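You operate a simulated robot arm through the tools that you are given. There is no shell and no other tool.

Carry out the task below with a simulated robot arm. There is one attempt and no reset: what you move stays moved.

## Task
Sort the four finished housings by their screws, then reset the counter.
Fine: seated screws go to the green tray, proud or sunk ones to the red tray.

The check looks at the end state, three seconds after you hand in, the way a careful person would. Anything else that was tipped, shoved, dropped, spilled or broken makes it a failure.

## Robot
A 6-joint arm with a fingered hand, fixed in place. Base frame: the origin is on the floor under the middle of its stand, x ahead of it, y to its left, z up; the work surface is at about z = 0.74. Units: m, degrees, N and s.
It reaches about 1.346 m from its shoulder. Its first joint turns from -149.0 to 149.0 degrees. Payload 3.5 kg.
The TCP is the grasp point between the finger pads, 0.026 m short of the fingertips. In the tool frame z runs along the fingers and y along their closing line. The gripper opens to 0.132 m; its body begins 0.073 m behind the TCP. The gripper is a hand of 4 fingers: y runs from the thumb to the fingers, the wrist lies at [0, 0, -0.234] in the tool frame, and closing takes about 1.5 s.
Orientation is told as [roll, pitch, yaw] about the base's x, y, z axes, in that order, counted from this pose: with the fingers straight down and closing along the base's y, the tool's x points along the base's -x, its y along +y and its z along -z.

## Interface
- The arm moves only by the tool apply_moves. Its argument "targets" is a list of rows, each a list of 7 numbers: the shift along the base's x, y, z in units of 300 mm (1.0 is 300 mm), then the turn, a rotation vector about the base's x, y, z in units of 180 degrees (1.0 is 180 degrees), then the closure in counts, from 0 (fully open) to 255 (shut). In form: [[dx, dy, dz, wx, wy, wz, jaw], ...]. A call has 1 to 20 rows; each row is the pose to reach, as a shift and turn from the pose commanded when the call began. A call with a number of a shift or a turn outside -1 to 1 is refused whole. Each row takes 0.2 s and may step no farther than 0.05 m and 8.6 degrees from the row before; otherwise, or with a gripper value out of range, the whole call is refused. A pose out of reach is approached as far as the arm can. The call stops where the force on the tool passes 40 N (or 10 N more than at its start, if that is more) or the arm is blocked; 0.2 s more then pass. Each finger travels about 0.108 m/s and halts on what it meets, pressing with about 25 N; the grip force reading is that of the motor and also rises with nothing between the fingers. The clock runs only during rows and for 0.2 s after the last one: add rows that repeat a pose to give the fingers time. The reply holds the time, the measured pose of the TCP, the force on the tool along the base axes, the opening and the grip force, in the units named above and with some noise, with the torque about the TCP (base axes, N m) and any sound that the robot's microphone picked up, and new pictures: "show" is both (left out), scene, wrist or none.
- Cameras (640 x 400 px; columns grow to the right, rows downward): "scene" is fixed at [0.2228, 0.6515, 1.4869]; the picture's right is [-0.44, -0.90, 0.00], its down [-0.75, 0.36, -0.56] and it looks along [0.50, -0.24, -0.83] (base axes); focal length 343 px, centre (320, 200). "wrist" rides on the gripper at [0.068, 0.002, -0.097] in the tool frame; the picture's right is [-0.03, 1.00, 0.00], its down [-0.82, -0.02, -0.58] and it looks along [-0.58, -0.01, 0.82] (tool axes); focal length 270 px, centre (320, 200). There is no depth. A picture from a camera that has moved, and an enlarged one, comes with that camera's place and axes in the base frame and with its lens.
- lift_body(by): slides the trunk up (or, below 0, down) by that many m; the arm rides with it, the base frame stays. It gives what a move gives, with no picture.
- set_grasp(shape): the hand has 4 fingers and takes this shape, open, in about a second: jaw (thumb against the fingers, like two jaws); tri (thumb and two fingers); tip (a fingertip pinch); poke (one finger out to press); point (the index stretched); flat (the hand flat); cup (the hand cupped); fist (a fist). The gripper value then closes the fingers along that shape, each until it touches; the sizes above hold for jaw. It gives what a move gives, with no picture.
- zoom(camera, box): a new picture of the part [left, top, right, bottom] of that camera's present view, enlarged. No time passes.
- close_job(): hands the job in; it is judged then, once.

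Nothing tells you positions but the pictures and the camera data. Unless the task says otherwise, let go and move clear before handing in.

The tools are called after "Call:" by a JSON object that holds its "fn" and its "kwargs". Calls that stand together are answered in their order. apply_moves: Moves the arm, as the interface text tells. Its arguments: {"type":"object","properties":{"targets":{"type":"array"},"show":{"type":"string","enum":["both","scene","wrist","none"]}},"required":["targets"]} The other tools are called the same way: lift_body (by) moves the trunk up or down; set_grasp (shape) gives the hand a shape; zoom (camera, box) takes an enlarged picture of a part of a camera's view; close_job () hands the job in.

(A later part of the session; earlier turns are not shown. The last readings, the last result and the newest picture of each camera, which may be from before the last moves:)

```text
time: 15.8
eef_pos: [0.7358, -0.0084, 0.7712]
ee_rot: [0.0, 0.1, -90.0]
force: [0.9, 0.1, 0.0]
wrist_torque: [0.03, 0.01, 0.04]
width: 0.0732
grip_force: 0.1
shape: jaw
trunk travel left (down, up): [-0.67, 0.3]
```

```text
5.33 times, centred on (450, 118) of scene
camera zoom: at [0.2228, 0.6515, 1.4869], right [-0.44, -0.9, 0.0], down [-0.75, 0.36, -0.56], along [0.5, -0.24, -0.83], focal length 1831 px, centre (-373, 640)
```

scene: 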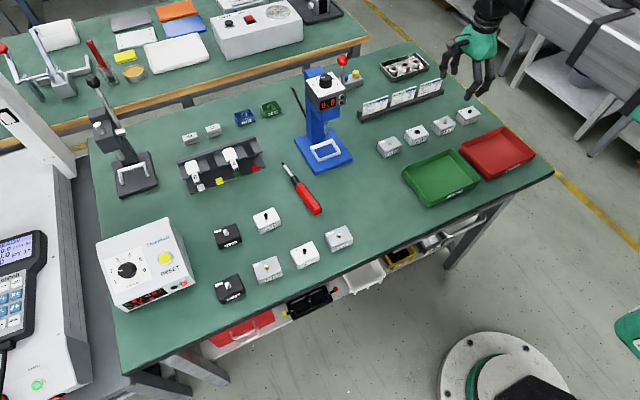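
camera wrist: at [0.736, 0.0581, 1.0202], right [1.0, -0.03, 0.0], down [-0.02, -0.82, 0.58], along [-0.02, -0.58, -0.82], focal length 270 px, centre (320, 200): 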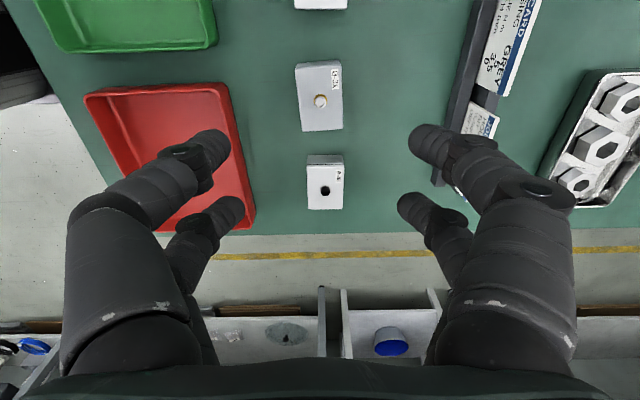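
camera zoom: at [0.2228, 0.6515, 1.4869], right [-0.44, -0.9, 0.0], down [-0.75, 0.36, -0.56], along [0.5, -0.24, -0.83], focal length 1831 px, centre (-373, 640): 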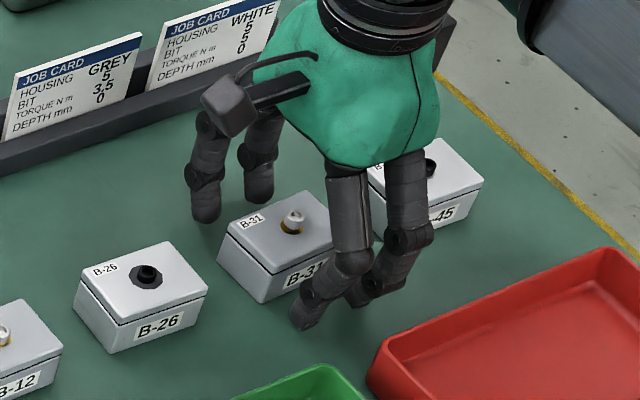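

The fingers straddle B-31 cleanly. Closing now.

Call:
{"fn": "apply_moves", "kwargs": {"targets": [[0, 0, 0, 0, 0, 0, 150], [0, 0, 0, 0, 0, 0, 175], [0, 0, 0, 0, 0, 0, 195], [0, 0, 0, 0, 0, 0, 215], [0, 0, 0, 0, 0, 0, 225], [0, 0, 0, 0, 0, 0, 225], [0, 0, 0, 0, 0, 0, 225]]}}

Call:
{"fn": "zoom", "kwargs": {"camera": "wrist", "box": [120, 60, 520, 310]}}

Call:
{"fn": "zoom", "kwargs": {"camera": "scene", "box": [400, 80, 500, 155]}}

```text
time: 17.4
eef_pos: [0.7345, -0.0102, 0.7715]
ee_rot: [0.0, 0.0, -89.9]
force: [-0.9, 0.5, 0.2]
wrist_torque: [-0.03, 0.02, 0.02]
width: 0.0334
grip_force: 24.9
shape: jaw
trunk travel left (down, up): [-0.67, 0.3]
camera wrist: at [0.7358, 0.0604, 0.8692], right [1.0, -0.03, 0.0], down [-0.02, -0.82, 0.58], along [-0.01, -0.58, -0.82], focal length 270 px, centre (320, 200)
```

scene: 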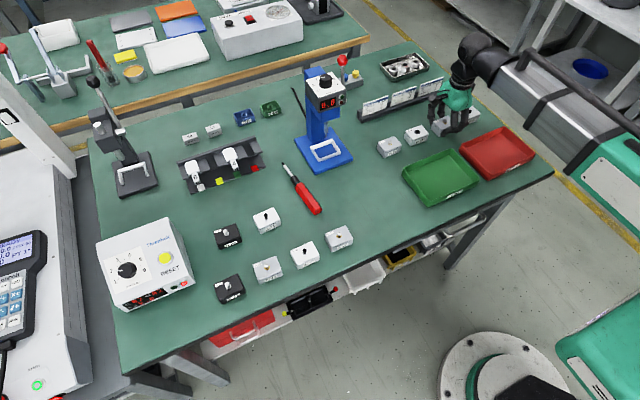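
wrist: 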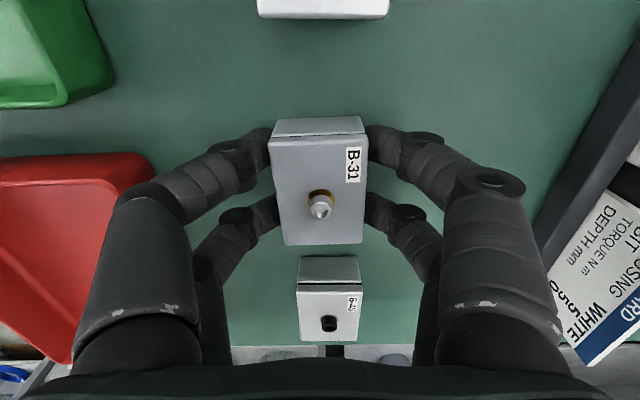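

```text
1.60 times, centred on (320, 185) of wrist
camera zoom: at [0.7358, 0.0604, 0.8692], right [1.0, -0.03, 0.0], down [-0.02, -0.82, 0.58], along [-0.01, -0.58, -0.82], focal length 432 px, centre (320, 224)
```

zoom: 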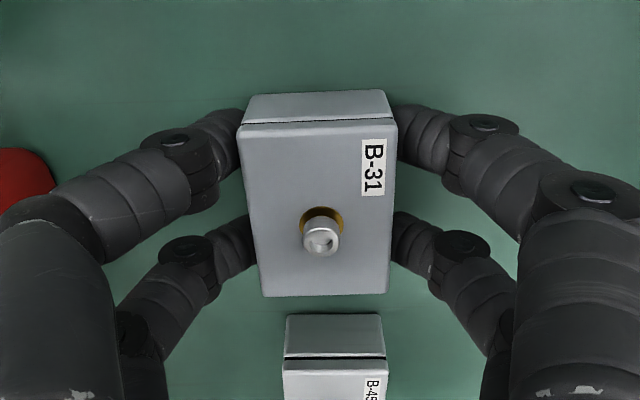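

```text
5.33 times, centred on (450, 118) of scene
camera zoom: at [0.2228, 0.6515, 1.4869], right [-0.44, -0.9, 0.0], down [-0.75, 0.36, -0.56], along [0.5, -0.24, -0.83], focal length 1831 px, centre (-373, 640)
```

zoom: 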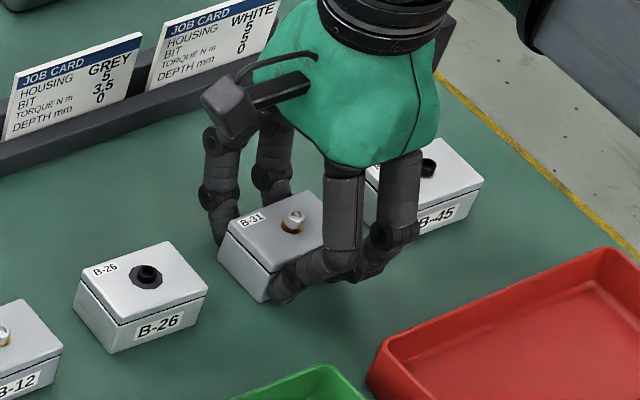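

B-31 is gripped at about 25 N. I'll lift it 6 cm with the trunk and check it stays in hand.

Call:
{"fn": "lift_body", "kwargs": {"by": 0.06}}

Call:
{"fn": "zoom", "kwargs": {"camera": "wrist", "box": [0, 0, 640, 400]}}

Call:
{"fn": "zoom", "kwargs": {"camera": "scene", "box": [380, 60, 540, 180]}}

```text
time: 18.4
eef_pos: [0.7347, -0.0098, 0.8326]
ee_rot: [-0.1, 0.1, -90.0]
force: [-0.2, -0.4, -0.4]
wrist_torque: [0.0, 0.02, 0.0]
width: 0.0335
grip_force: 24.6
shape: jaw
trunk travel left (down, up): [-0.73, 0.24]
```

```text
1.00 times, centred on (320, 200) of wrist (not enlarged: the box is as wide or as high as the picture)
camera zoom: at [0.7358, 0.0604, 0.9291], right [1.0, -0.03, 0.0], down [-0.02, -0.82, 0.58], along [-0.01, -0.58, -0.82], focal length 270 px, centre (320, 200)
```

zoom: 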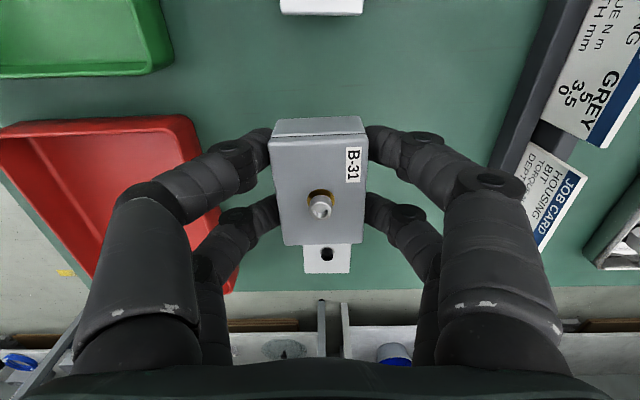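

```text
3.33 times, centred on (460, 120) of scene
camera zoom: at [0.2228, 0.6515, 1.4869], right [-0.44, -0.9, 0.0], down [-0.75, 0.36, -0.56], along [0.5, -0.24, -0.83], focal length 1144 px, centre (-147, 467)
```

zoom: 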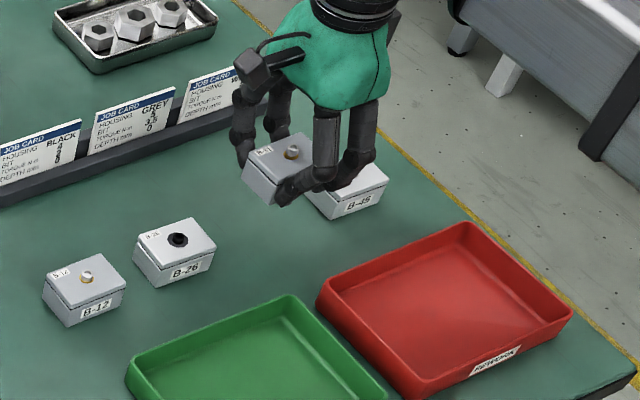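

B-31 lifted securely, level in the hand. Now I'll carry it over the red tray, aiming at about (0.584, -0.045), with the box bottom around z≈0.80, above the rim.

Call:
{"fn": "apply_moves", "kwargs": {"targets": [[-0.1, -0.02, 0, 0, 0, 0, 225], [-0.2, -0.045, 0, 0, 0, 0, 225], [-0.3, -0.07, 0, 0, 0, 0, 225], [-0.4, -0.095, 0, 0, 0, 0, 225], [-0.5, -0.117, 0, 0, 0, 0, 225], [-0.5, -0.117, 0, 0, 0, 0, 225]]}}

Call:
{"fn": "zoom", "kwargs": {"camera": "scene", "box": [400, 80, 560, 200]}}

```text
time: 19.8
eef_pos: [0.584, -0.046, 0.8316]
ee_rot: [0.0, 0.0, -90.1]
force: [-0.6, -0.1, 0.5]
wrist_torque: [-0.02, 0.03, 0.03]
width: 0.0336
grip_force: 25.1
shape: jaw
trunk travel left (down, up): [-0.73, 0.24]
camera wrist: at [0.5847, 0.0246, 0.9292], right [1.0, -0.03, 0.0], down [-0.02, -0.82, 0.58], along [-0.01, -0.58, -0.82], focal length 270 px, centre (320, 200)
```

scene: 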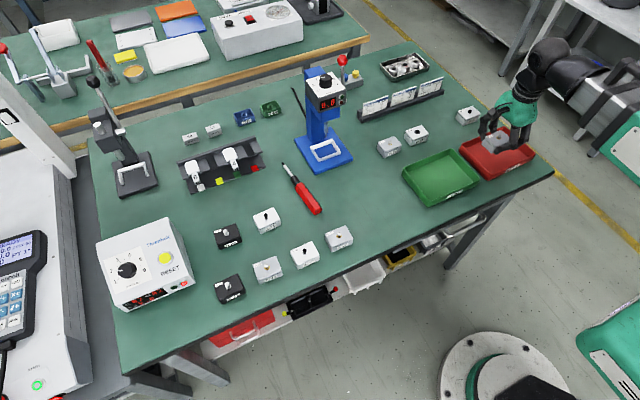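
wrist: 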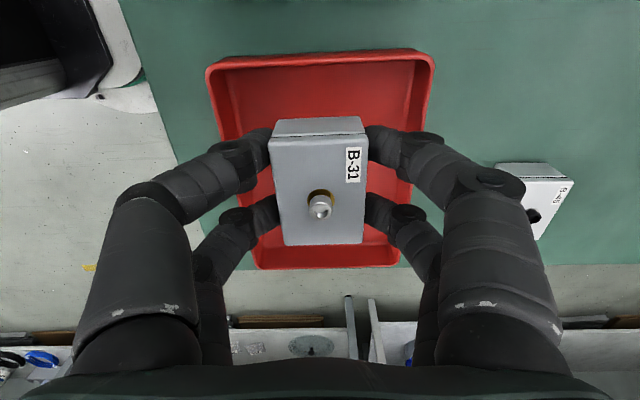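

```text
3.33 times, centred on (480, 140) of scene
camera zoom: at [0.2228, 0.6515, 1.4869], right [-0.44, -0.9, 0.0], down [-0.75, 0.36, -0.56], along [0.5, -0.24, -0.83], focal length 1144 px, centre (-213, 400)
```

zoom: 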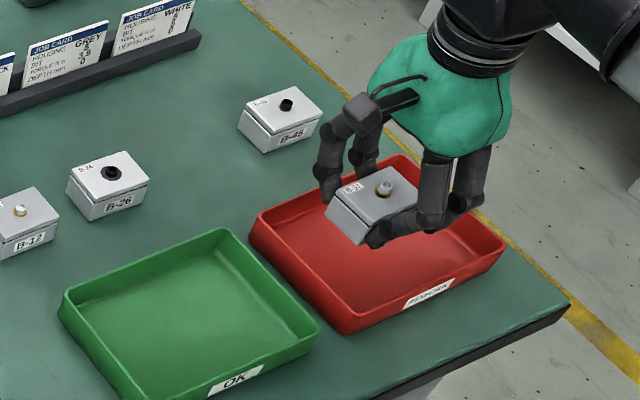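

The red tray spans x≈0.523–0.648, y≈-0.160–0.002, and the box is centred in x and in its left half. I'll lower until the box bottom is near the tray floor.

Call:
{"fn": "lift_body", "kwargs": {"by": -0.05}}

Call:
{"fn": "zoom", "kwargs": {"camera": "wrist", "box": [0, 0, 640, 400]}}

Call:
{"fn": "zoom", "kwargs": {"camera": "scene", "box": [440, 90, 540, 165]}}

```text
time: 20.7
eef_pos: [0.5845, -0.045, 0.7824]
ee_rot: [0.1, 0.1, -90.1]
force: [-0.5, 0.2, -0.3]
wrist_torque: [0.01, -0.01, 0.03]
width: 0.0337
grip_force: 25.1
shape: jaw
trunk travel left (down, up): [-0.68, 0.29]
```

```text
1.00 times, centred on (320, 200) of wrist (not enlarged: the box is as wide or as high as the picture)
camera zoom: at [0.5849, 0.0247, 0.8791], right [1.0, -0.03, 0.0], down [-0.02, -0.82, 0.58], along [-0.01, -0.58, -0.82], focal length 270 px, centre (320, 200)
```

zoom: 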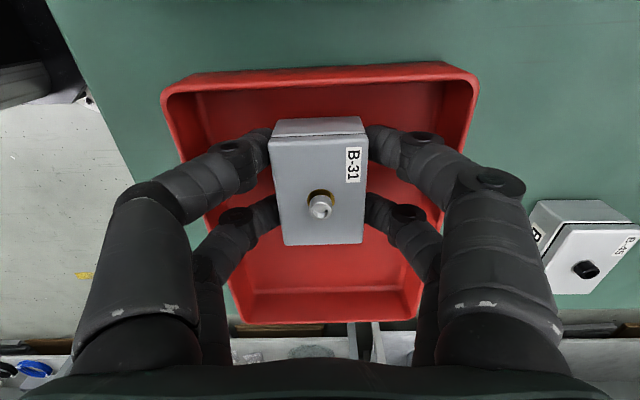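

```text
5.33 times, centred on (490, 128) of scene
camera zoom: at [0.2228, 0.6515, 1.4869], right [-0.44, -0.9, 0.0], down [-0.75, 0.36, -0.56], along [0.5, -0.24, -0.83], focal length 1831 px, centre (-587, 587)
```

zoom: 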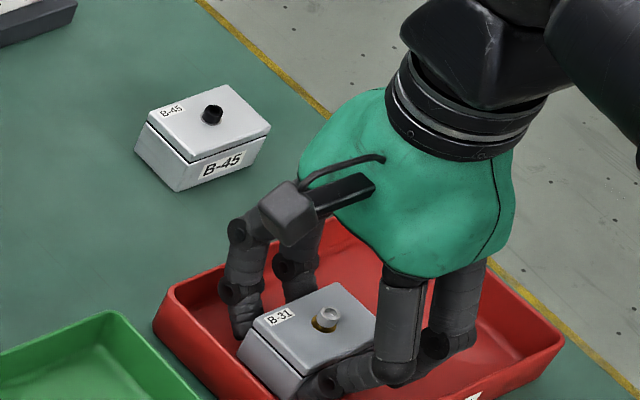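

Everything fits inside the tray walls. I'll creep down in small steps, watching the vertical force for contact.

Call:
{"fn": "lift_body", "kwargs": {"by": -0.003}}

Call:
{"fn": "lift_body", "kwargs": {"by": -0.002}}

```text
time: 21.3
eef_pos: [0.5832, -0.0451, 0.7791]
ee_rot: [0.1, 0.1, -90.0]
force: [0.3, 0.8, -1.6]
wrist_torque: [0.0, -0.05, 0.0]
width: 0.0334
grip_force: 25.4
shape: jaw
trunk travel left (down, up): [-0.677, 0.293]
```

```text
time: 21.8
eef_pos: [0.5835, -0.0447, 0.7748]
ee_rot: [0.0, 0.1, -89.9]
force: [0.4, 0.2, -0.3]
wrist_torque: [-0.01, 0.01, -0.02]
width: 0.0337
grip_force: 25.0
shape: jaw
trunk travel left (down, up): [-0.675, 0.295]
```

Call:
{"fn": "lift_body", "kwargs": {"by": -0.001}}

Call:
{"fn": "zoom", "kwargs": {"camera": "scene", "box": [460, 120, 510, 158]}}

```text
time: 22.3
eef_pos: [0.5836, -0.0448, 0.7756]
ee_rot: [0.0, 0.1, -90.0]
force: [0.1, -0.8, -0.5]
wrist_torque: [-0.01, 0.02, 0.0]
width: 0.0337
grip_force: 25.5
shape: jaw
trunk travel left (down, up): [-0.674, 0.296]
```

```text
10.53 times, centred on (485, 139) of scene
camera zoom: at [0.2228, 0.6515, 1.4869], right [-0.44, -0.9, 0.0], down [-0.75, 0.36, -0.56], along [0.5, -0.24, -0.83], focal length 3614 px, centre (-1417, 842)
```

zoom: 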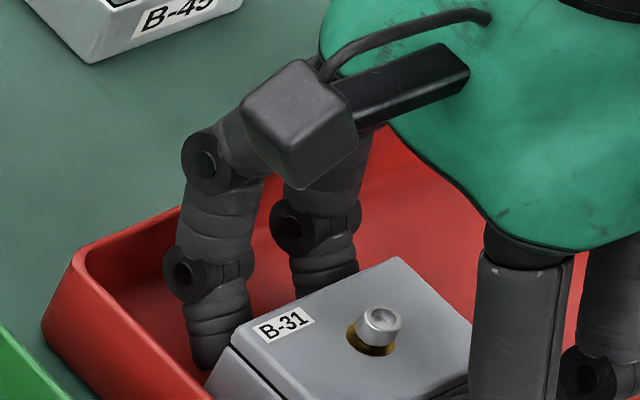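

Call:
{"fn": "lift_body", "kwargs": {"by": -0.001}}

Call:
{"fn": "lift_body", "kwargs": {"by": -0.001}}

```text
time: 22.8
eef_pos: [0.584, -0.0447, 0.7746]
ee_rot: [0.1, 0.1, -90.1]
force: [1.4, 0.4, 3.6]
wrist_torque: [0.04, 0.07, -0.01]
width: 0.0338
grip_force: 25.0
shape: jaw
trunk travel left (down, up): [-0.673, 0.297]
```

```text
time: 23.3
eef_pos: [0.5831, -0.0456, 0.774]
ee_rot: [0.1, 0.0, -90.0]
force: [1.1, -1.3, 14.1]
wrist_torque: [0.07, -0.03, -0.05]
width: 0.0335
grip_force: 25.4
shape: jaw
trunk travel left (down, up): [-0.672, 0.298]
```

Contact is felt at this height, so the tray floor is about 3 mm above the table. I'll ease off 1 mm, then open the fingers slightly to release.

Call:
{"fn": "lift_body", "kwargs": {"by": 0.001}}

Call:
{"fn": "apply_moves", "kwargs": {"targets": [[0, 0, 0, 0, 0, 0, 195], [0, 0, 0, 0, 0, 0, 185], [0, 0, 0, 0, 0, 0, 175], [0, 0, 0, 0, 0, 0, 165], [0, 0, 0, 0, 0, 0, 165], [0, 0, 0, 0, 0, 0, 165]]}}

Call:
{"fn": "zoom", "kwargs": {"camera": "scene", "box": [440, 90, 540, 165]}}

```text
time: 23.8
eef_pos: [0.5819, -0.0448, 0.774]
ee_rot: [0.0, 0.1, -89.9]
force: [0.2, -0.1, 4.1]
wrist_torque: [0.07, 0.02, 0.0]
width: 0.0338
grip_force: 25.4
shape: jaw
trunk travel left (down, up): [-0.673, 0.297]
```

```text
time: 25.2
eef_pos: [0.5835, -0.0457, 0.7736]
ee_rot: [0.0, 0.1, -90.0]
force: [0.2, -0.5, 0.0]
wrist_torque: [-0.02, -0.02, 0.02]
width: 0.0463
grip_force: 0.1
shape: jaw
trunk travel left (down, up): [-0.673, 0.297]
camera wrist: at [0.5849, 0.0247, 0.8722], right [1.0, -0.03, 0.0], down [-0.02, -0.82, 0.58], along [-0.01, -0.58, -0.82], focal length 270 px, centre (320, 200)
```

scene: 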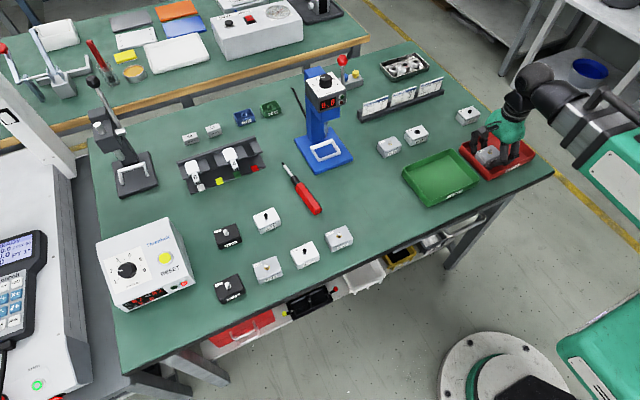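
wrist: 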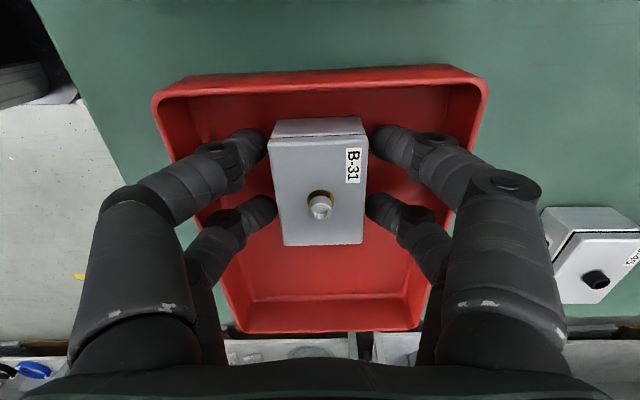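

```text
5.33 times, centred on (490, 128) of scene
camera zoom: at [0.2228, 0.6515, 1.4869], right [-0.44, -0.9, 0.0], down [-0.75, 0.36, -0.56], along [0.5, -0.24, -0.83], focal length 1831 px, centre (-587, 587)
```

zoom: 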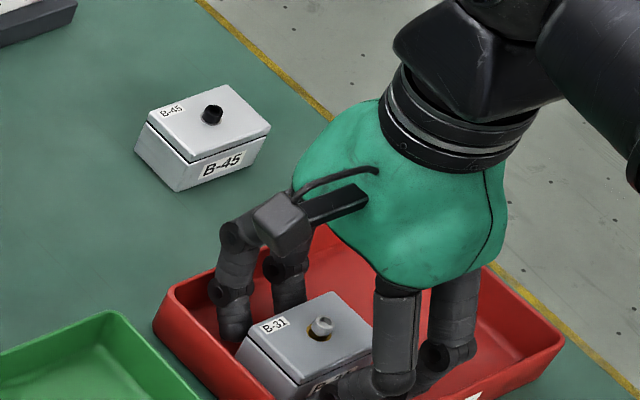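

B-31 is released and rests flat in the red tray with the fingers clear on both sides. I'll rise straight up and then go over B-26 at about (0.735, 0.088).

Call:
{"fn": "lift_body", "kwargs": {"by": 0.065}}

Call:
{"fn": "apply_moves", "kwargs": {"targets": [[0.1, 0.08, 0, 0, 0, 0, 165], [0.2, 0.17, 0, 0, 0, 0, 150], [0.3, 0.26, 0, 0, 0, 0, 130], [0.4, 0.35, 0, 0, 0, 0, 115], [0.5, 0.43, 0, 0, 0, 0, 115], [0.5, 0.43, 0, 0, 0, 0, 115]]}}

Call:
{"fn": "zoom", "kwargs": {"camera": "scene", "box": [380, 60, 540, 180]}}

```text
time: 26.3
eef_pos: [0.5843, -0.0448, 0.8387]
ee_rot: [0.0, 0.2, -89.9]
force: [-0.3, 0.9, -0.9]
wrist_torque: [0.01, 0.01, 0.04]
width: 0.0463
grip_force: 0.1
shape: jaw
trunk travel left (down, up): [-0.738, 0.232]
```

```text
time: 27.7
eef_pos: [0.7315, 0.0863, 0.8391]
ee_rot: [0.0, 0.2, -89.9]
force: [0.0, 0.2, 0.2]
wrist_torque: [-0.02, -0.01, 0.01]
width: 0.0719
grip_force: 0.1
shape: jaw
trunk travel left (down, up): [-0.738, 0.232]
camera wrist: at [0.7337, 0.1544, 0.9371], right [1.0, -0.03, 0.0], down [-0.02, -0.82, 0.58], along [-0.01, -0.58, -0.82], focal length 270 px, centre (320, 200)
```

scene: 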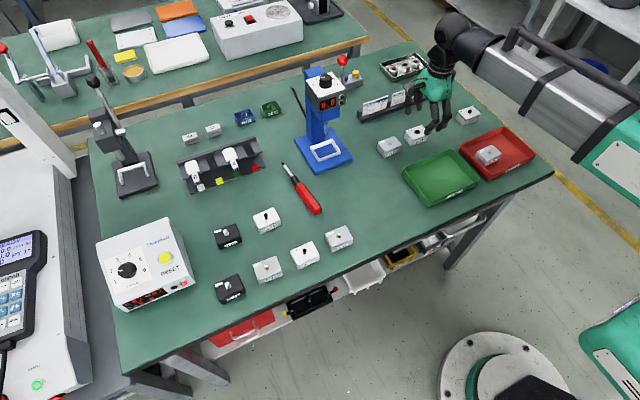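
wrist: 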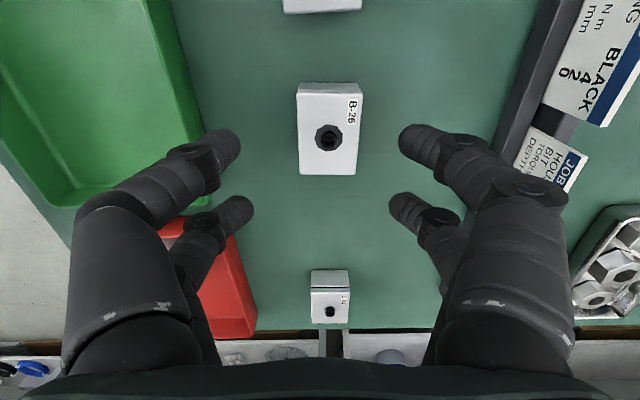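

```text
3.33 times, centred on (460, 120) of scene
camera zoom: at [0.2228, 0.6515, 1.4869], right [-0.44, -0.9, 0.0], down [-0.75, 0.36, -0.56], along [0.5, -0.24, -0.83], focal length 1144 px, centre (-147, 467)
```

zoom: 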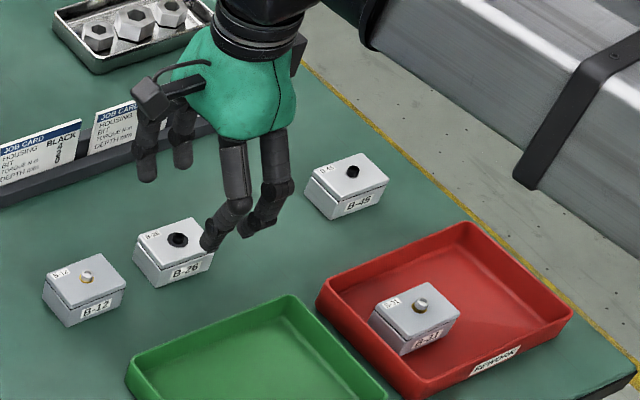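

B-31 sits nicely in the red tray. B-26's centre reads (0.739, 0.085), so I'll shift 7 mm in x and lower to the same grasp height as before.

Call:
{"fn": "apply_moves", "kwargs": {"targets": [[0.0233, -0.005, 0, 0, 0, 0, 115], [0.0233, -0.005, 0, 0, 0, 0, 115]], "show": "none"}}

Call:
{"fn": "lift_body", "kwargs": {"by": -0.067}}

Call:
{"fn": "zoom", "kwargs": {"camera": "wrist", "box": [120, 60, 520, 310]}}

```text
time: 28.3
eef_pos: [0.7386, 0.0836, 0.8391]
ee_rot: [-0.1, 0.2, -90.0]
force: [0.6, -0.6, 0.0]
wrist_torque: [0.02, 0.02, 0.03]
width: 0.0717
grip_force: 0.1
shape: jaw
trunk travel left (down, up): [-0.738, 0.232]
```

```text
time: 29.3
eef_pos: [0.739, 0.0832, 0.7727]
ee_rot: [-0.1, 0.2, -89.9]
force: [0.2, 0.1, -0.7]
wrist_torque: [0.0, 0.0, 0.0]
width: 0.0719
grip_force: 0.1
shape: jaw
trunk travel left (down, up): [-0.671, 0.299]
```

```text
1.60 times, centred on (320, 185) of wrist
camera zoom: at [0.7408, 0.1529, 0.8702], right [1.0, -0.03, 0.0], down [-0.02, -0.82, 0.58], along [-0.01, -0.58, -0.82], focal length 432 px, centre (320, 224)
```

zoom: 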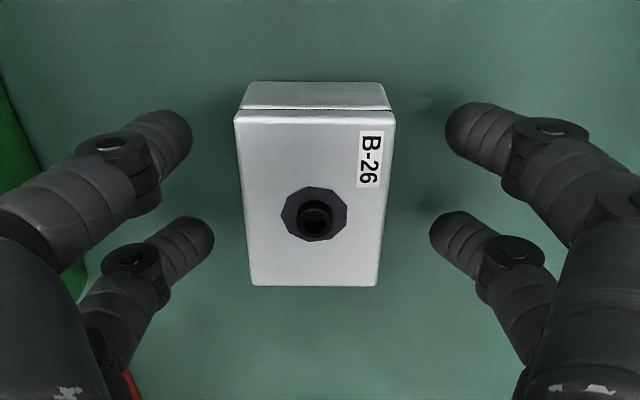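

B-26 is well centred between the fingers. Closing and lifting.

Call:
{"fn": "apply_moves", "kwargs": {"targets": [[0, 0, 0, 0, 0, 0, 150], [0, 0, 0, 0, 0, 0, 175], [0, 0, 0, 0, 0, 0, 195], [0, 0, 0, 0, 0, 0, 215], [0, 0, 0, 0, 0, 0, 225], [0, 0, 0, 0, 0, 0, 225], [0, 0, 0, 0, 0, 0, 225]], "show": "wrist"}}

Call:
{"fn": "lift_body", "kwargs": {"by": 0.066}}

Call:
{"fn": "zoom", "kwargs": {"camera": "wrist", "box": [0, 0, 640, 400]}}

Call:
{"fn": "zoom", "kwargs": {"camera": "scene", "box": [380, 60, 540, 180]}}

```text
time: 30.9
eef_pos: [0.74, 0.0833, 0.7723]
ee_rot: [0.0, 0.1, -90.0]
force: [0.4, 0.9, 0.9]
wrist_torque: [0.02, 0.0, 0.02]
width: 0.0338
grip_force: 24.8
shape: jaw
trunk travel left (down, up): [-0.671, 0.299]
camera wrist: at [0.7408, 0.1529, 0.8701], right [1.0, -0.03, 0.0], down [-0.02, -0.82, 0.58], along [-0.01, -0.58, -0.82], focal length 270 px, centre (320, 200)
```

wrist: 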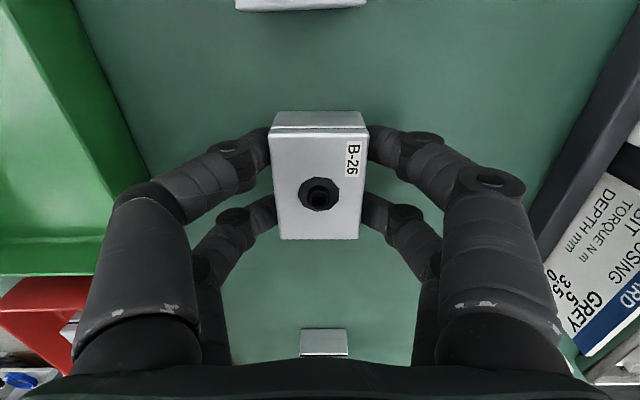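

```text
time: 32.0
eef_pos: [0.7391, 0.0828, 0.8379]
ee_rot: [0.1, 0.1, -90.0]
force: [1.0, -0.5, -1.2]
wrist_torque: [0.01, 0.01, 0.02]
width: 0.0336
grip_force: 25.5
shape: jaw
trunk travel left (down, up): [-0.737, 0.233]
```

```text
1.00 times, centred on (320, 200) of wrist (not enlarged: the box is as wide or as high as the picture)
camera zoom: at [0.7409, 0.153, 0.9361], right [1.0, -0.03, 0.0], down [-0.02, -0.82, 0.58], along [-0.01, -0.58, -0.82], focal length 270 px, centre (320, 200)
```

zoom: 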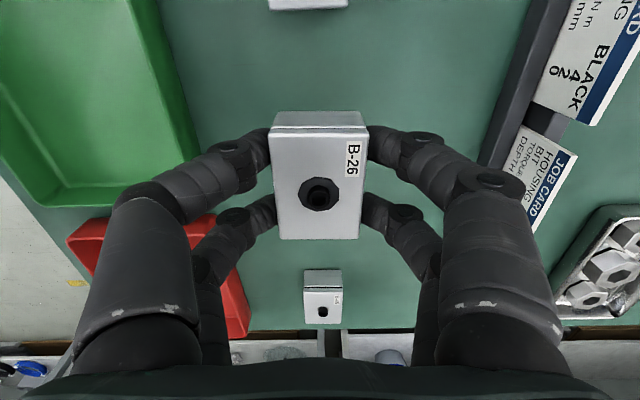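

```text
3.33 times, centred on (460, 120) of scene
camera zoom: at [0.2228, 0.6515, 1.4869], right [-0.44, -0.9, 0.0], down [-0.75, 0.36, -0.56], along [0.5, -0.24, -0.83], focal length 1144 px, centre (-147, 467)
```

zoom: 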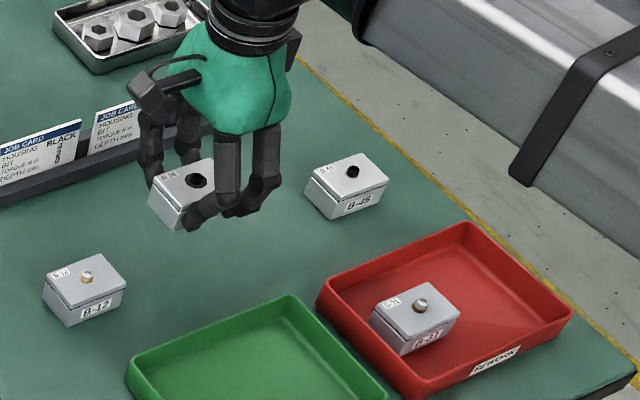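

B-26 is held level. I'll carry it to the other half of the red tray, at about (0.584, -0.113), above everything in between.

Call:
{"fn": "apply_moves", "kwargs": {"targets": [[-0.086, -0.109, 0, 0, 0, 0, 225], [-0.172, -0.218, 0, 0, 0, 0, 225], [-0.258, -0.327, 0, 0, 0, 0, 225], [-0.344, -0.436, 0, 0, 0, 0, 225], [-0.43, -0.545, 0, 0, 0, 0, 225], [-0.517, -0.6535, 0, 0, 0, 0, 225], [-0.517, -0.6535, 0, 0, 0, 0, 225]]}}

Call:
{"fn": "zoom", "kwargs": {"camera": "scene", "box": [430, 80, 550, 170]}}

```text
time: 33.6
eef_pos: [0.5841, -0.1105, 0.8385]
ee_rot: [0.0, 0.1, -90.1]
force: [0.2, -0.9, -1.5]
wrist_torque: [-0.01, -0.03, 0.01]
width: 0.0338
grip_force: 25.0
shape: jaw
trunk travel left (down, up): [-0.737, 0.233]
camera wrist: at [0.5858, -0.0411, 0.9362], right [1.0, -0.02, 0.0], down [-0.02, -0.82, 0.58], along [-0.01, -0.58, -0.82], focal length 270 px, centre (320, 200)
```

scene: 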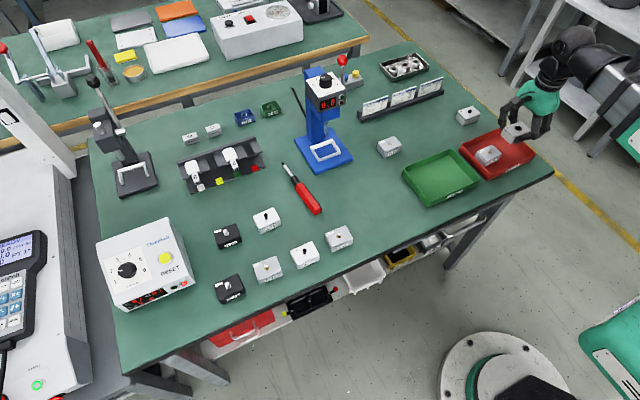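
wrist: 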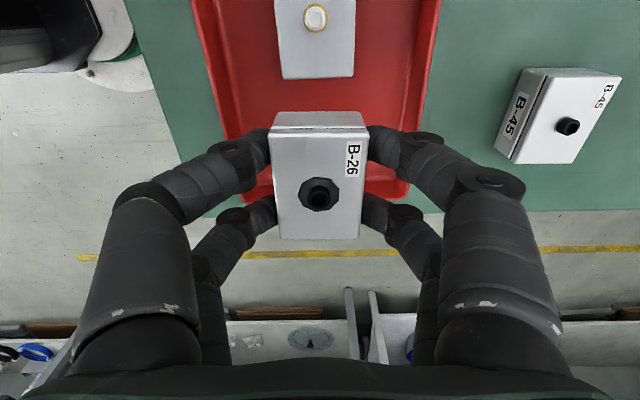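

```text
4.44 times, centred on (490, 125) of scene
camera zoom: at [0.2228, 0.6515, 1.4869], right [-0.44, -0.9, 0.0], down [-0.75, 0.36, -0.56], along [0.5, -0.24, -0.83], focal length 1526 px, centre (-436, 533)
```

zoom: 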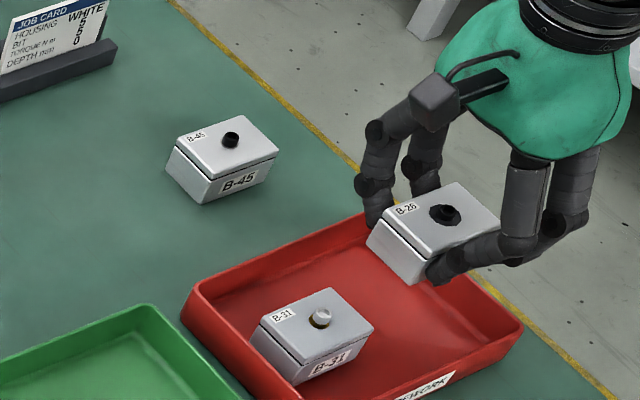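

B-26 clears B-31 by about 6 mm; I'll shift 3 mm further away from it and lower to just above the tray floor.

Call:
{"fn": "apply_moves", "kwargs": {"targets": [[0, -0.01, 0, 0, 0, 0, 225], [0, -0.01, 0, 0, 0, 0, 225]], "show": "none"}}

Call:
{"fn": "lift_body", "kwargs": {"by": -0.045}}

Call:
{"fn": "zoom", "kwargs": {"camera": "wrist", "box": [0, 0, 640, 400]}}

Call:
{"fn": "zoom", "kwargs": {"camera": "scene", "box": [430, 80, 550, 170]}}

```text
time: 34.2
eef_pos: [0.5845, -0.1144, 0.8388]
ee_rot: [0.0, 0.1, -90.0]
force: [-0.4, -0.3, -0.9]
wrist_torque: [-0.03, 0.01, 0.01]
width: 0.0338
grip_force: 25.0
shape: jaw
trunk travel left (down, up): [-0.737, 0.233]
```

```text
time: 35.0
eef_pos: [0.5851, -0.1144, 0.7942]
ee_rot: [0.0, 0.1, -90.0]
force: [1.0, -0.5, -0.7]
wrist_torque: [0.01, 0.01, 0.0]
width: 0.0336
grip_force: 25.2
shape: jaw
trunk travel left (down, up): [-0.692, 0.278]
```

```text
1.00 times, centred on (320, 200) of wrist (not enlarged: the box is as wide or as high as the picture)
camera zoom: at [0.586, -0.0448, 0.8911], right [1.0, -0.03, 0.0], down [-0.02, -0.82, 0.58], along [-0.01, -0.58, -0.82], focal length 270 px, centre (320, 200)
```

zoom: 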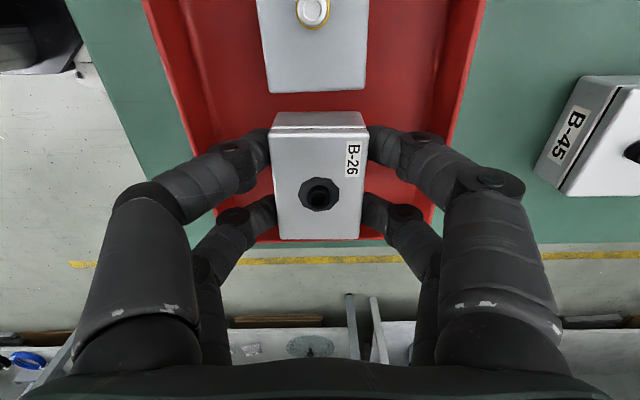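

```text
4.44 times, centred on (490, 125) of scene
camera zoom: at [0.2228, 0.6515, 1.4869], right [-0.44, -0.9, 0.0], down [-0.75, 0.36, -0.56], along [0.5, -0.24, -0.83], focal length 1526 px, centre (-436, 533)
```

zoom: 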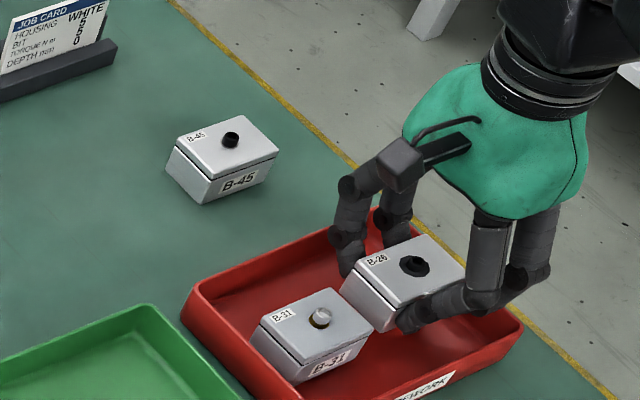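

Both the neighbour box and the tray walls are clear. Lowering the rest of the way in small steps.

Call:
{"fn": "lift_body", "kwargs": {"by": -0.016}}

Call:
{"fn": "lift_body", "kwargs": {"by": -0.0015}}

Call:
{"fn": "lift_body", "kwargs": {"by": -0.001}}

```text
time: 35.7
eef_pos: [0.585, -0.1136, 0.7781]
ee_rot: [0.0, 0.0, -90.0]
force: [-0.3, 0.7, -0.8]
wrist_torque: [0.03, -0.03, 0.0]
width: 0.034
grip_force: 24.7
shape: jaw
trunk travel left (down, up): [-0.676, 0.294]
```

```text
time: 36.2
eef_pos: [0.5849, -0.1148, 0.7771]
ee_rot: [0.1, 0.1, -90.1]
force: [-0.5, -0.8, 1.0]
wrist_torque: [0.04, 0.04, 0.02]
width: 0.0333
grip_force: 24.9
shape: jaw
trunk travel left (down, up): [-0.675, 0.295]
```

```text
time: 36.7
eef_pos: [0.5853, -0.1145, 0.7753]
ee_rot: [0.0, 0.1, -90.0]
force: [1.7, -0.3, 10.7]
wrist_torque: [0.08, 0.03, -0.01]
width: 0.034
grip_force: 24.9
shape: jaw
trunk travel left (down, up): [-0.674, 0.296]
```

Contact with the tray floor is felt (about 11 N). I'll release with a small opening and check.

Call:
{"fn": "lift_body", "kwargs": {"by": 0.0007}}

Call:
{"fn": "apply_moves", "kwargs": {"targets": [[0, 0, 0, 0, 0, 0, 195], [0, 0, 0, 0, 0, 0, 185], [0, 0, 0, 0, 0, 0, 175], [0, 0, 0, 0, 0, 0, 165], [0, 0, 0, 0, 0, 0, 165], [0, 0, 0, 0, 0, 0, 165]], "show": "wrist"}}

Call:
{"fn": "lift_body", "kwargs": {"by": 0.065}}

Call:
{"fn": "zoom", "kwargs": {"camera": "scene", "box": [430, 80, 550, 170]}}

Call:
{"fn": "zoom", "kwargs": {"camera": "wrist", "box": [0, 0, 640, 400]}}

```text
time: 37.2
eef_pos: [0.5857, -0.1133, 0.7754]
ee_rot: [0.1, 0.1, -90.0]
force: [0.4, -0.6, 3.7]
wrist_torque: [0.06, -0.01, 0.0]
width: 0.0338
grip_force: 24.9
shape: jaw
trunk travel left (down, up): [-0.674, 0.296]
```

```text
time: 38.6
eef_pos: [0.5836, -0.1149, 0.7751]
ee_rot: [-0.1, 0.1, -90.0]
force: [-0.1, 0.4, 1.2]
wrist_torque: [0.02, -0.03, -0.04]
width: 0.046
grip_force: 0.1
shape: jaw
trunk travel left (down, up): [-0.674, 0.296]
camera wrist: at [0.5859, -0.0448, 0.8734], right [1.0, -0.03, 0.0], down [-0.02, -0.82, 0.58], along [-0.01, -0.58, -0.82], focal length 270 px, centre (320, 200)
```

wrist: 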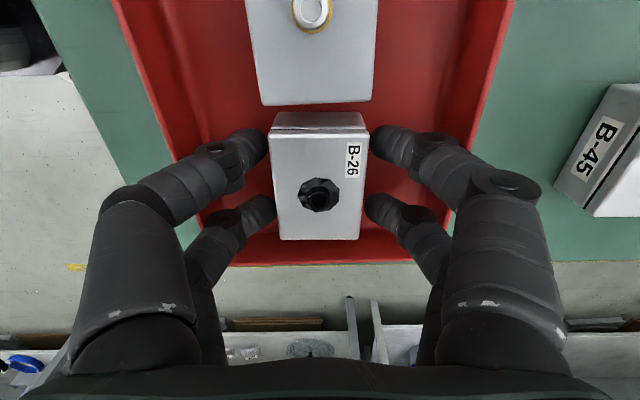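

```text
time: 39.6
eef_pos: [0.5844, -0.1142, 0.8411]
ee_rot: [0.0, 0.2, -90.0]
force: [0.3, 0.0, 0.5]
wrist_torque: [0.02, -0.01, -0.01]
width: 0.0461
grip_force: 0.2
shape: jaw
trunk travel left (down, up): [-0.739, 0.231]
```

```text
4.44 times, centred on (490, 125) of scene
camera zoom: at [0.2228, 0.6515, 1.4869], right [-0.44, -0.9, 0.0], down [-0.75, 0.36, -0.56], along [0.5, -0.24, -0.83], focal length 1526 px, centre (-436, 533)
```

zoom: 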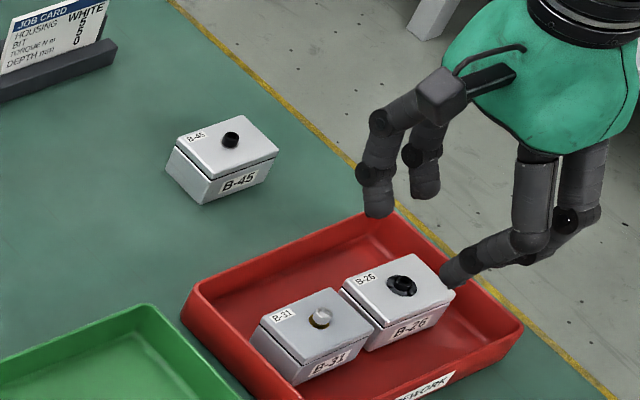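

```text
1.00 times, centred on (320, 200) of wrist (not enlarged: the box is as wide or as high as the picture)
camera zoom: at [0.586, -0.0447, 0.9384], right [1.0, -0.03, 0.0], down [-0.02, -0.82, 0.58], along [-0.01, -0.58, -0.82], focal length 270 px, centre (320, 200)
```

zoom: 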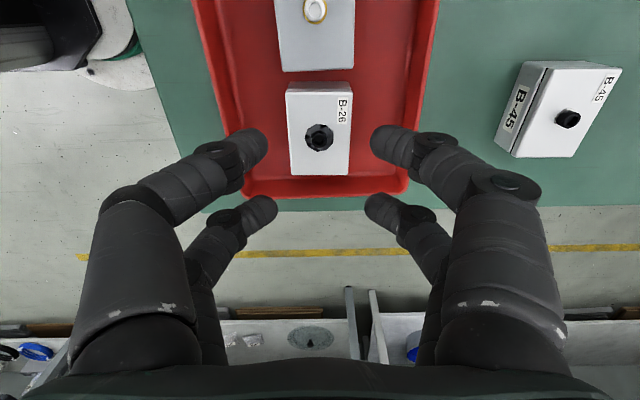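

Both red-tray housings are placed and standing flat. Next I'll go over B-45 near (0.738, -0.107).

Call:
{"fn": "apply_moves", "kwargs": {"targets": [[0.1, 0.005, 0, 0, 0, 0, 165], [0.2, 0.01, 0, 0, 0, 0, 150], [0.3, 0.015, 0, 0, 0, 0, 130], [0.4, 0.02, 0, 0, 0, 0, 115], [0.51, 0.02, 0, 0, 0, 0, 115], [0.51, 0.02, 0, 0, 0, 0, 115]]}}

```text
time: 41.0
eef_pos: [0.737, -0.1093, 0.841]
ee_rot: [0.1, 0.2, -90.1]
force: [-0.8, -0.8, 0.8]
wrist_torque: [-0.01, -0.01, -0.01]
width: 0.0719
grip_force: 0.2
shape: jaw
trunk travel left (down, up): [-0.739, 0.231]
camera wrist: at [0.7386, -0.0397, 0.9383], right [1.0, -0.03, 0.0], down [-0.02, -0.82, 0.58], along [-0.01, -0.58, -0.82], focal length 270 px, centre (320, 200)
```

scene: 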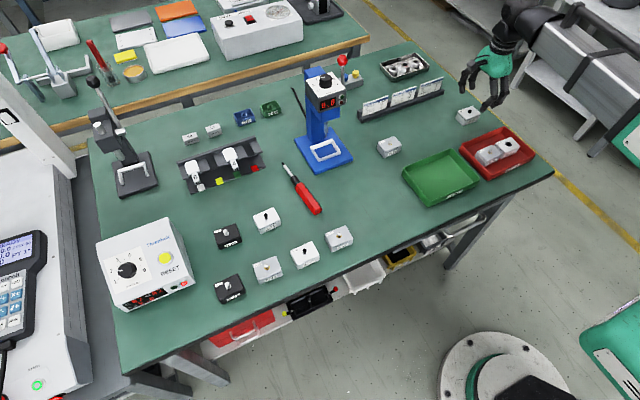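
wrist: 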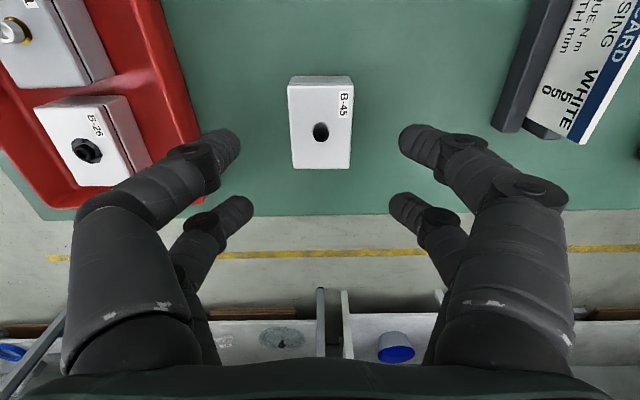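

B-45's centre reads (0.7385, -0.105). I'll nudge 2 mm and lower to grasp height.

Call:
{"fn": "apply_moves", "kwargs": {"targets": [[0.0067, 0.0067, 0, 0, 0, 0, 115], [0.0067, 0.0067, 0, 0, 0, 0, 115]], "show": "none"}}

Call:
{"fn": "lift_body", "kwargs": {"by": -0.068}}

Call:
{"fn": "zoom", "kwargs": {"camera": "wrist", "box": [120, 60, 520, 310]}}

```text
time: 41.6
eef_pos: [0.7388, -0.1062, 0.8393]
ee_rot: [0.0, 0.1, -89.9]
force: [0.2, -0.1, -0.7]
wrist_torque: [-0.01, -0.01, -0.02]
width: 0.072
grip_force: 0.1
shape: jaw
trunk travel left (down, up): [-0.739, 0.231]
```

```text
time: 42.7
eef_pos: [0.7393, -0.1068, 0.7741]
ee_rot: [0.0, 0.1, -89.9]
force: [-0.2, 0.3, -0.5]
wrist_torque: [0.01, 0.0, -0.02]
width: 0.0716
grip_force: 0.1
shape: jaw
trunk travel left (down, up): [-0.671, 0.299]
```

```text
1.60 times, centred on (320, 185) of wrist
camera zoom: at [0.7409, -0.0371, 0.8704], right [1.0, -0.03, 0.0], down [-0.02, -0.82, 0.58], along [-0.01, -0.58, -0.82], focal length 432 px, centre (320, 224)
```

zoom: 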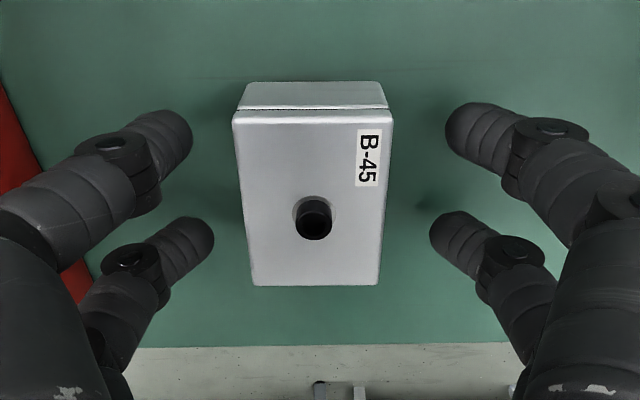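

B-45 is centred between the fingers, same as before. Closing and lifting.

Call:
{"fn": "apply_moves", "kwargs": {"targets": [[0, 0, 0, 0, 0, 0, 150], [0, 0, 0, 0, 0, 0, 175], [0, 0, 0, 0, 0, 0, 195], [0, 0, 0, 0, 0, 0, 215], [0, 0, 0, 0, 0, 0, 225], [0, 0, 0, 0, 0, 0, 225], [0, 0, 0, 0, 0, 0, 225]], "show": "wrist"}}

Call:
{"fn": "lift_body", "kwargs": {"by": 0.07}}

Call:
{"fn": "zoom", "kwargs": {"camera": "wrist", "box": [0, 0, 640, 400]}}

Call:
{"fn": "zoom", "kwargs": {"camera": "scene", "box": [380, 60, 540, 180]}}

```text
time: 44.3
eef_pos: [0.7398, -0.1062, 0.7726]
ee_rot: [0.0, 0.1, -90.0]
force: [0.7, -0.9, -0.2]
wrist_torque: [0.01, -0.01, -0.01]
width: 0.0337
grip_force: 24.9
shape: jaw
trunk travel left (down, up): [-0.671, 0.299]
camera wrist: at [0.741, -0.0371, 0.8703], right [1.0, -0.03, 0.0], down [-0.02, -0.82, 0.58], along [-0.01, -0.58, -0.82], focal length 270 px, centre (320, 200)
```

wrist: 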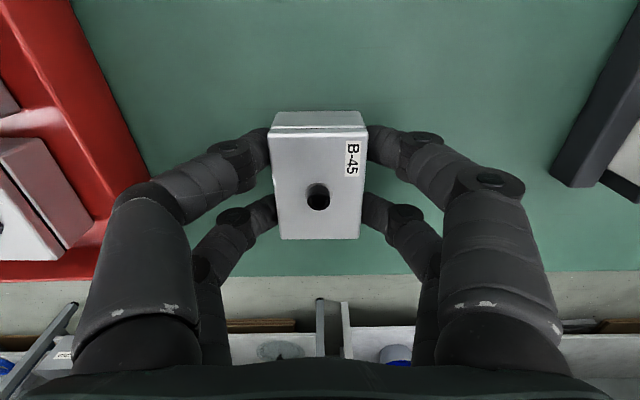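

```text
time: 45.4
eef_pos: [0.7396, -0.1071, 0.8428]
ee_rot: [0.1, 0.0, -89.9]
force: [0.6, 0.8, -0.6]
wrist_torque: [0.03, 0.01, -0.02]
width: 0.0338
grip_force: 25.0
shape: jaw
trunk travel left (down, up): [-0.741, 0.229]
```

```text
1.00 times, centred on (320, 200) of wrist (not enlarged: the box is as wide or as high as the picture)
camera zoom: at [0.741, -0.0371, 0.9403], right [1.0, -0.03, 0.0], down [-0.02, -0.82, 0.58], along [-0.01, -0.58, -0.82], focal length 270 px, centre (320, 200)
```

zoom: 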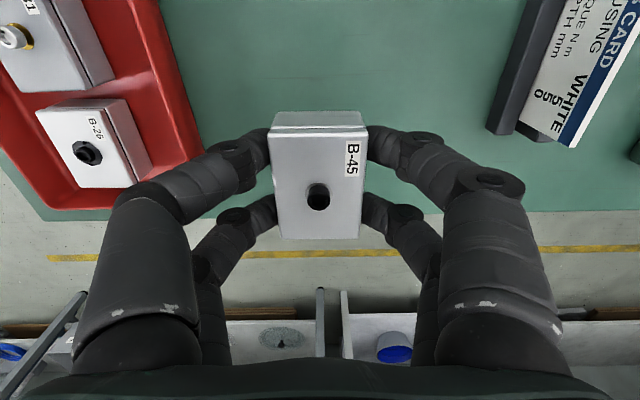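

```text
3.33 times, centred on (460, 120) of scene
camera zoom: at [0.2228, 0.6515, 1.4869], right [-0.44, -0.9, 0.0], down [-0.75, 0.36, -0.56], along [0.5, -0.24, -0.83], focal length 1144 px, centre (-147, 467)
```

zoom: 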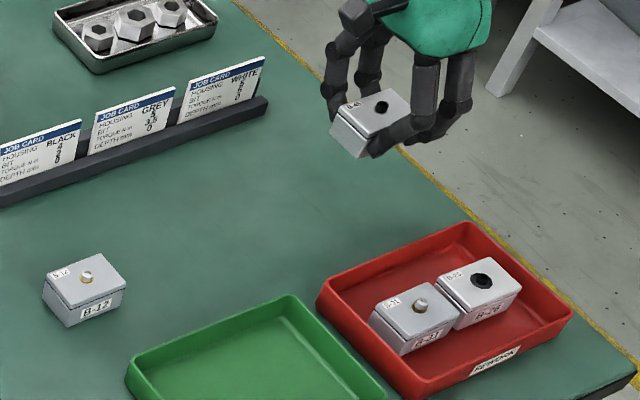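

B-45 is held level and both red-tray boxes are undisturbed. I'll take it to the green tray's right half, at about (0.584, 0.082), moving along y first.

Call:
{"fn": "apply_moves", "kwargs": {"targets": [[0, 0.14, 0, 0, 0, 0, 225], [0, 0.28, 0, 0, 0, 0, 225], [0, 0.42, 0, 0, 0, 0, 225], [-0.05, 0.55, 0, 0, 0, 0, 225], [-0.16, 0.629, 0, 0, 0, 0, 225], [-0.28, 0.629, 0, 0, 0, 0, 225], [-0.4, 0.629, 0, 0, 0, 0, 225], [-0.518, 0.629, 0, 0, 0, 0, 225], [-0.518, 0.629, 0, 0, 0, 0, 225]]}}

Call:
{"fn": "zoom", "kwargs": {"camera": "scene", "box": [380, 90, 540, 210]}}

```text
time: 47.4
eef_pos: [0.5841, 0.0819, 0.8427]
ee_rot: [0.0, 0.0, -90.0]
force: [-1.0, 0.2, -0.9]
wrist_torque: [0.0, -0.01, 0.01]
width: 0.0338
grip_force: 24.8
shape: jaw
trunk travel left (down, up): [-0.741, 0.229]
camera wrist: at [0.5854, 0.1511, 0.9404], right [1.0, -0.03, 0.0], down [-0.02, -0.82, 0.58], along [-0.01, -0.58, -0.82], focal length 270 px, centre (320, 200)
```

scene: 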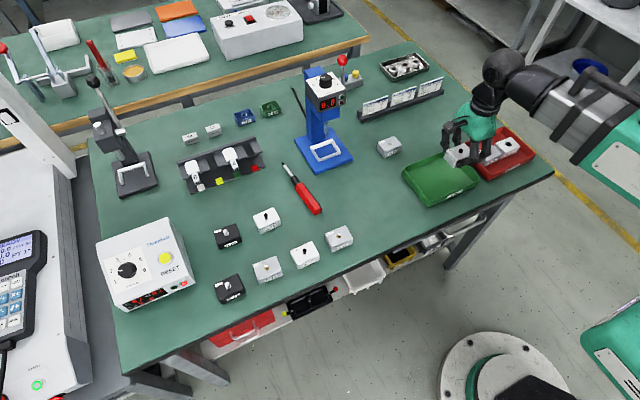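
wrist: 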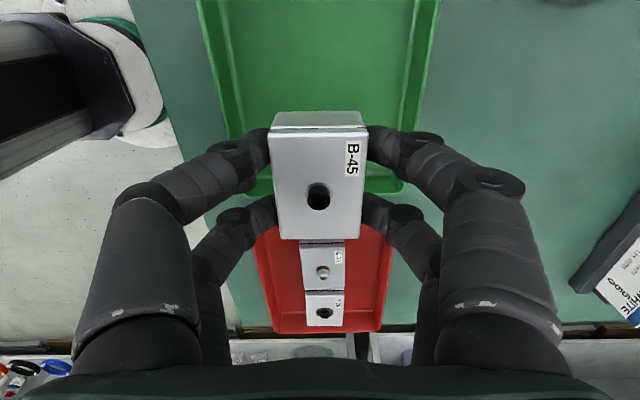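

```text
3.33 times, centred on (460, 150) of scene
camera zoom: at [0.2228, 0.6515, 1.4869], right [-0.44, -0.9, 0.0], down [-0.75, 0.36, -0.56], along [0.5, -0.24, -0.83], focal length 1144 px, centre (-147, 367)
```

zoom: 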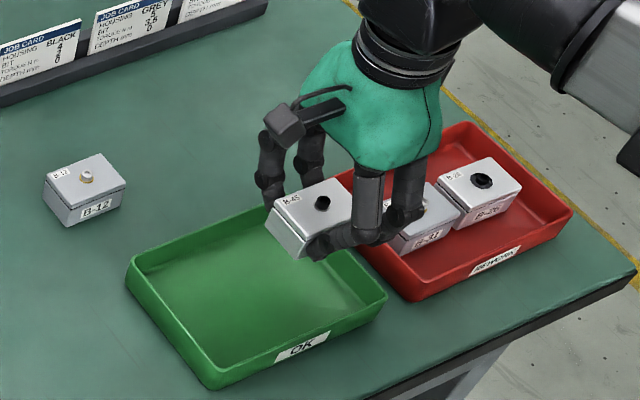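

The green tray spans x≈0.523–0.648 and y≈0.035–0.198, so the box is well placed in its right half. Lowering.

Call:
{"fn": "lift_body", "kwargs": {"by": -0.065}}

Call:
{"fn": "lift_body", "kwargs": {"by": -0.0015}}

Call:
{"fn": "zoom", "kwargs": {"camera": "wrist", "box": [0, 0, 640, 400]}}

```text
time: 48.4
eef_pos: [0.5843, 0.0813, 0.7767]
ee_rot: [0.1, 0.1, -90.1]
force: [-0.1, 0.8, -1.2]
wrist_torque: [0.06, -0.02, 0.02]
width: 0.0341
grip_force: 24.9
shape: jaw
trunk travel left (down, up): [-0.676, 0.294]
```

```text
time: 49.0
eef_pos: [0.5833, 0.0811, 0.7764]
ee_rot: [0.0, 0.0, -90.1]
force: [0.6, -1.3, 0.3]
wrist_torque: [0.04, 0.01, 0.01]
width: 0.0337
grip_force: 25.1
shape: jaw
trunk travel left (down, up): [-0.675, 0.295]
```

```text
1.00 times, centred on (320, 200) of wrist (not enlarged: the box is as wide or as high as the picture)
camera zoom: at [0.5857, 0.1511, 0.8739], right [1.0, -0.03, 0.0], down [-0.02, -0.82, 0.58], along [-0.01, -0.58, -0.82], focal length 270 px, centre (320, 200)
```

zoom: 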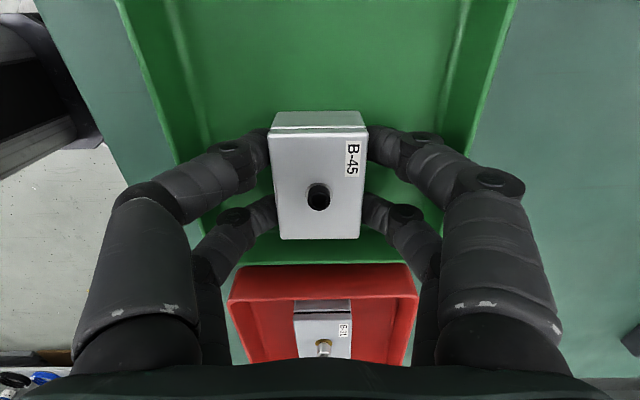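

Call:
{"fn": "lift_body", "kwargs": {"by": -0.001}}

```text
time: 49.5
eef_pos: [0.5844, 0.0813, 0.7762]
ee_rot: [0.1, 0.1, -89.9]
force: [1.1, -0.9, 11.3]
wrist_torque: [0.03, -0.01, -0.01]
width: 0.0342
grip_force: 24.6
shape: jaw
trunk travel left (down, up): [-0.674, 0.296]
```

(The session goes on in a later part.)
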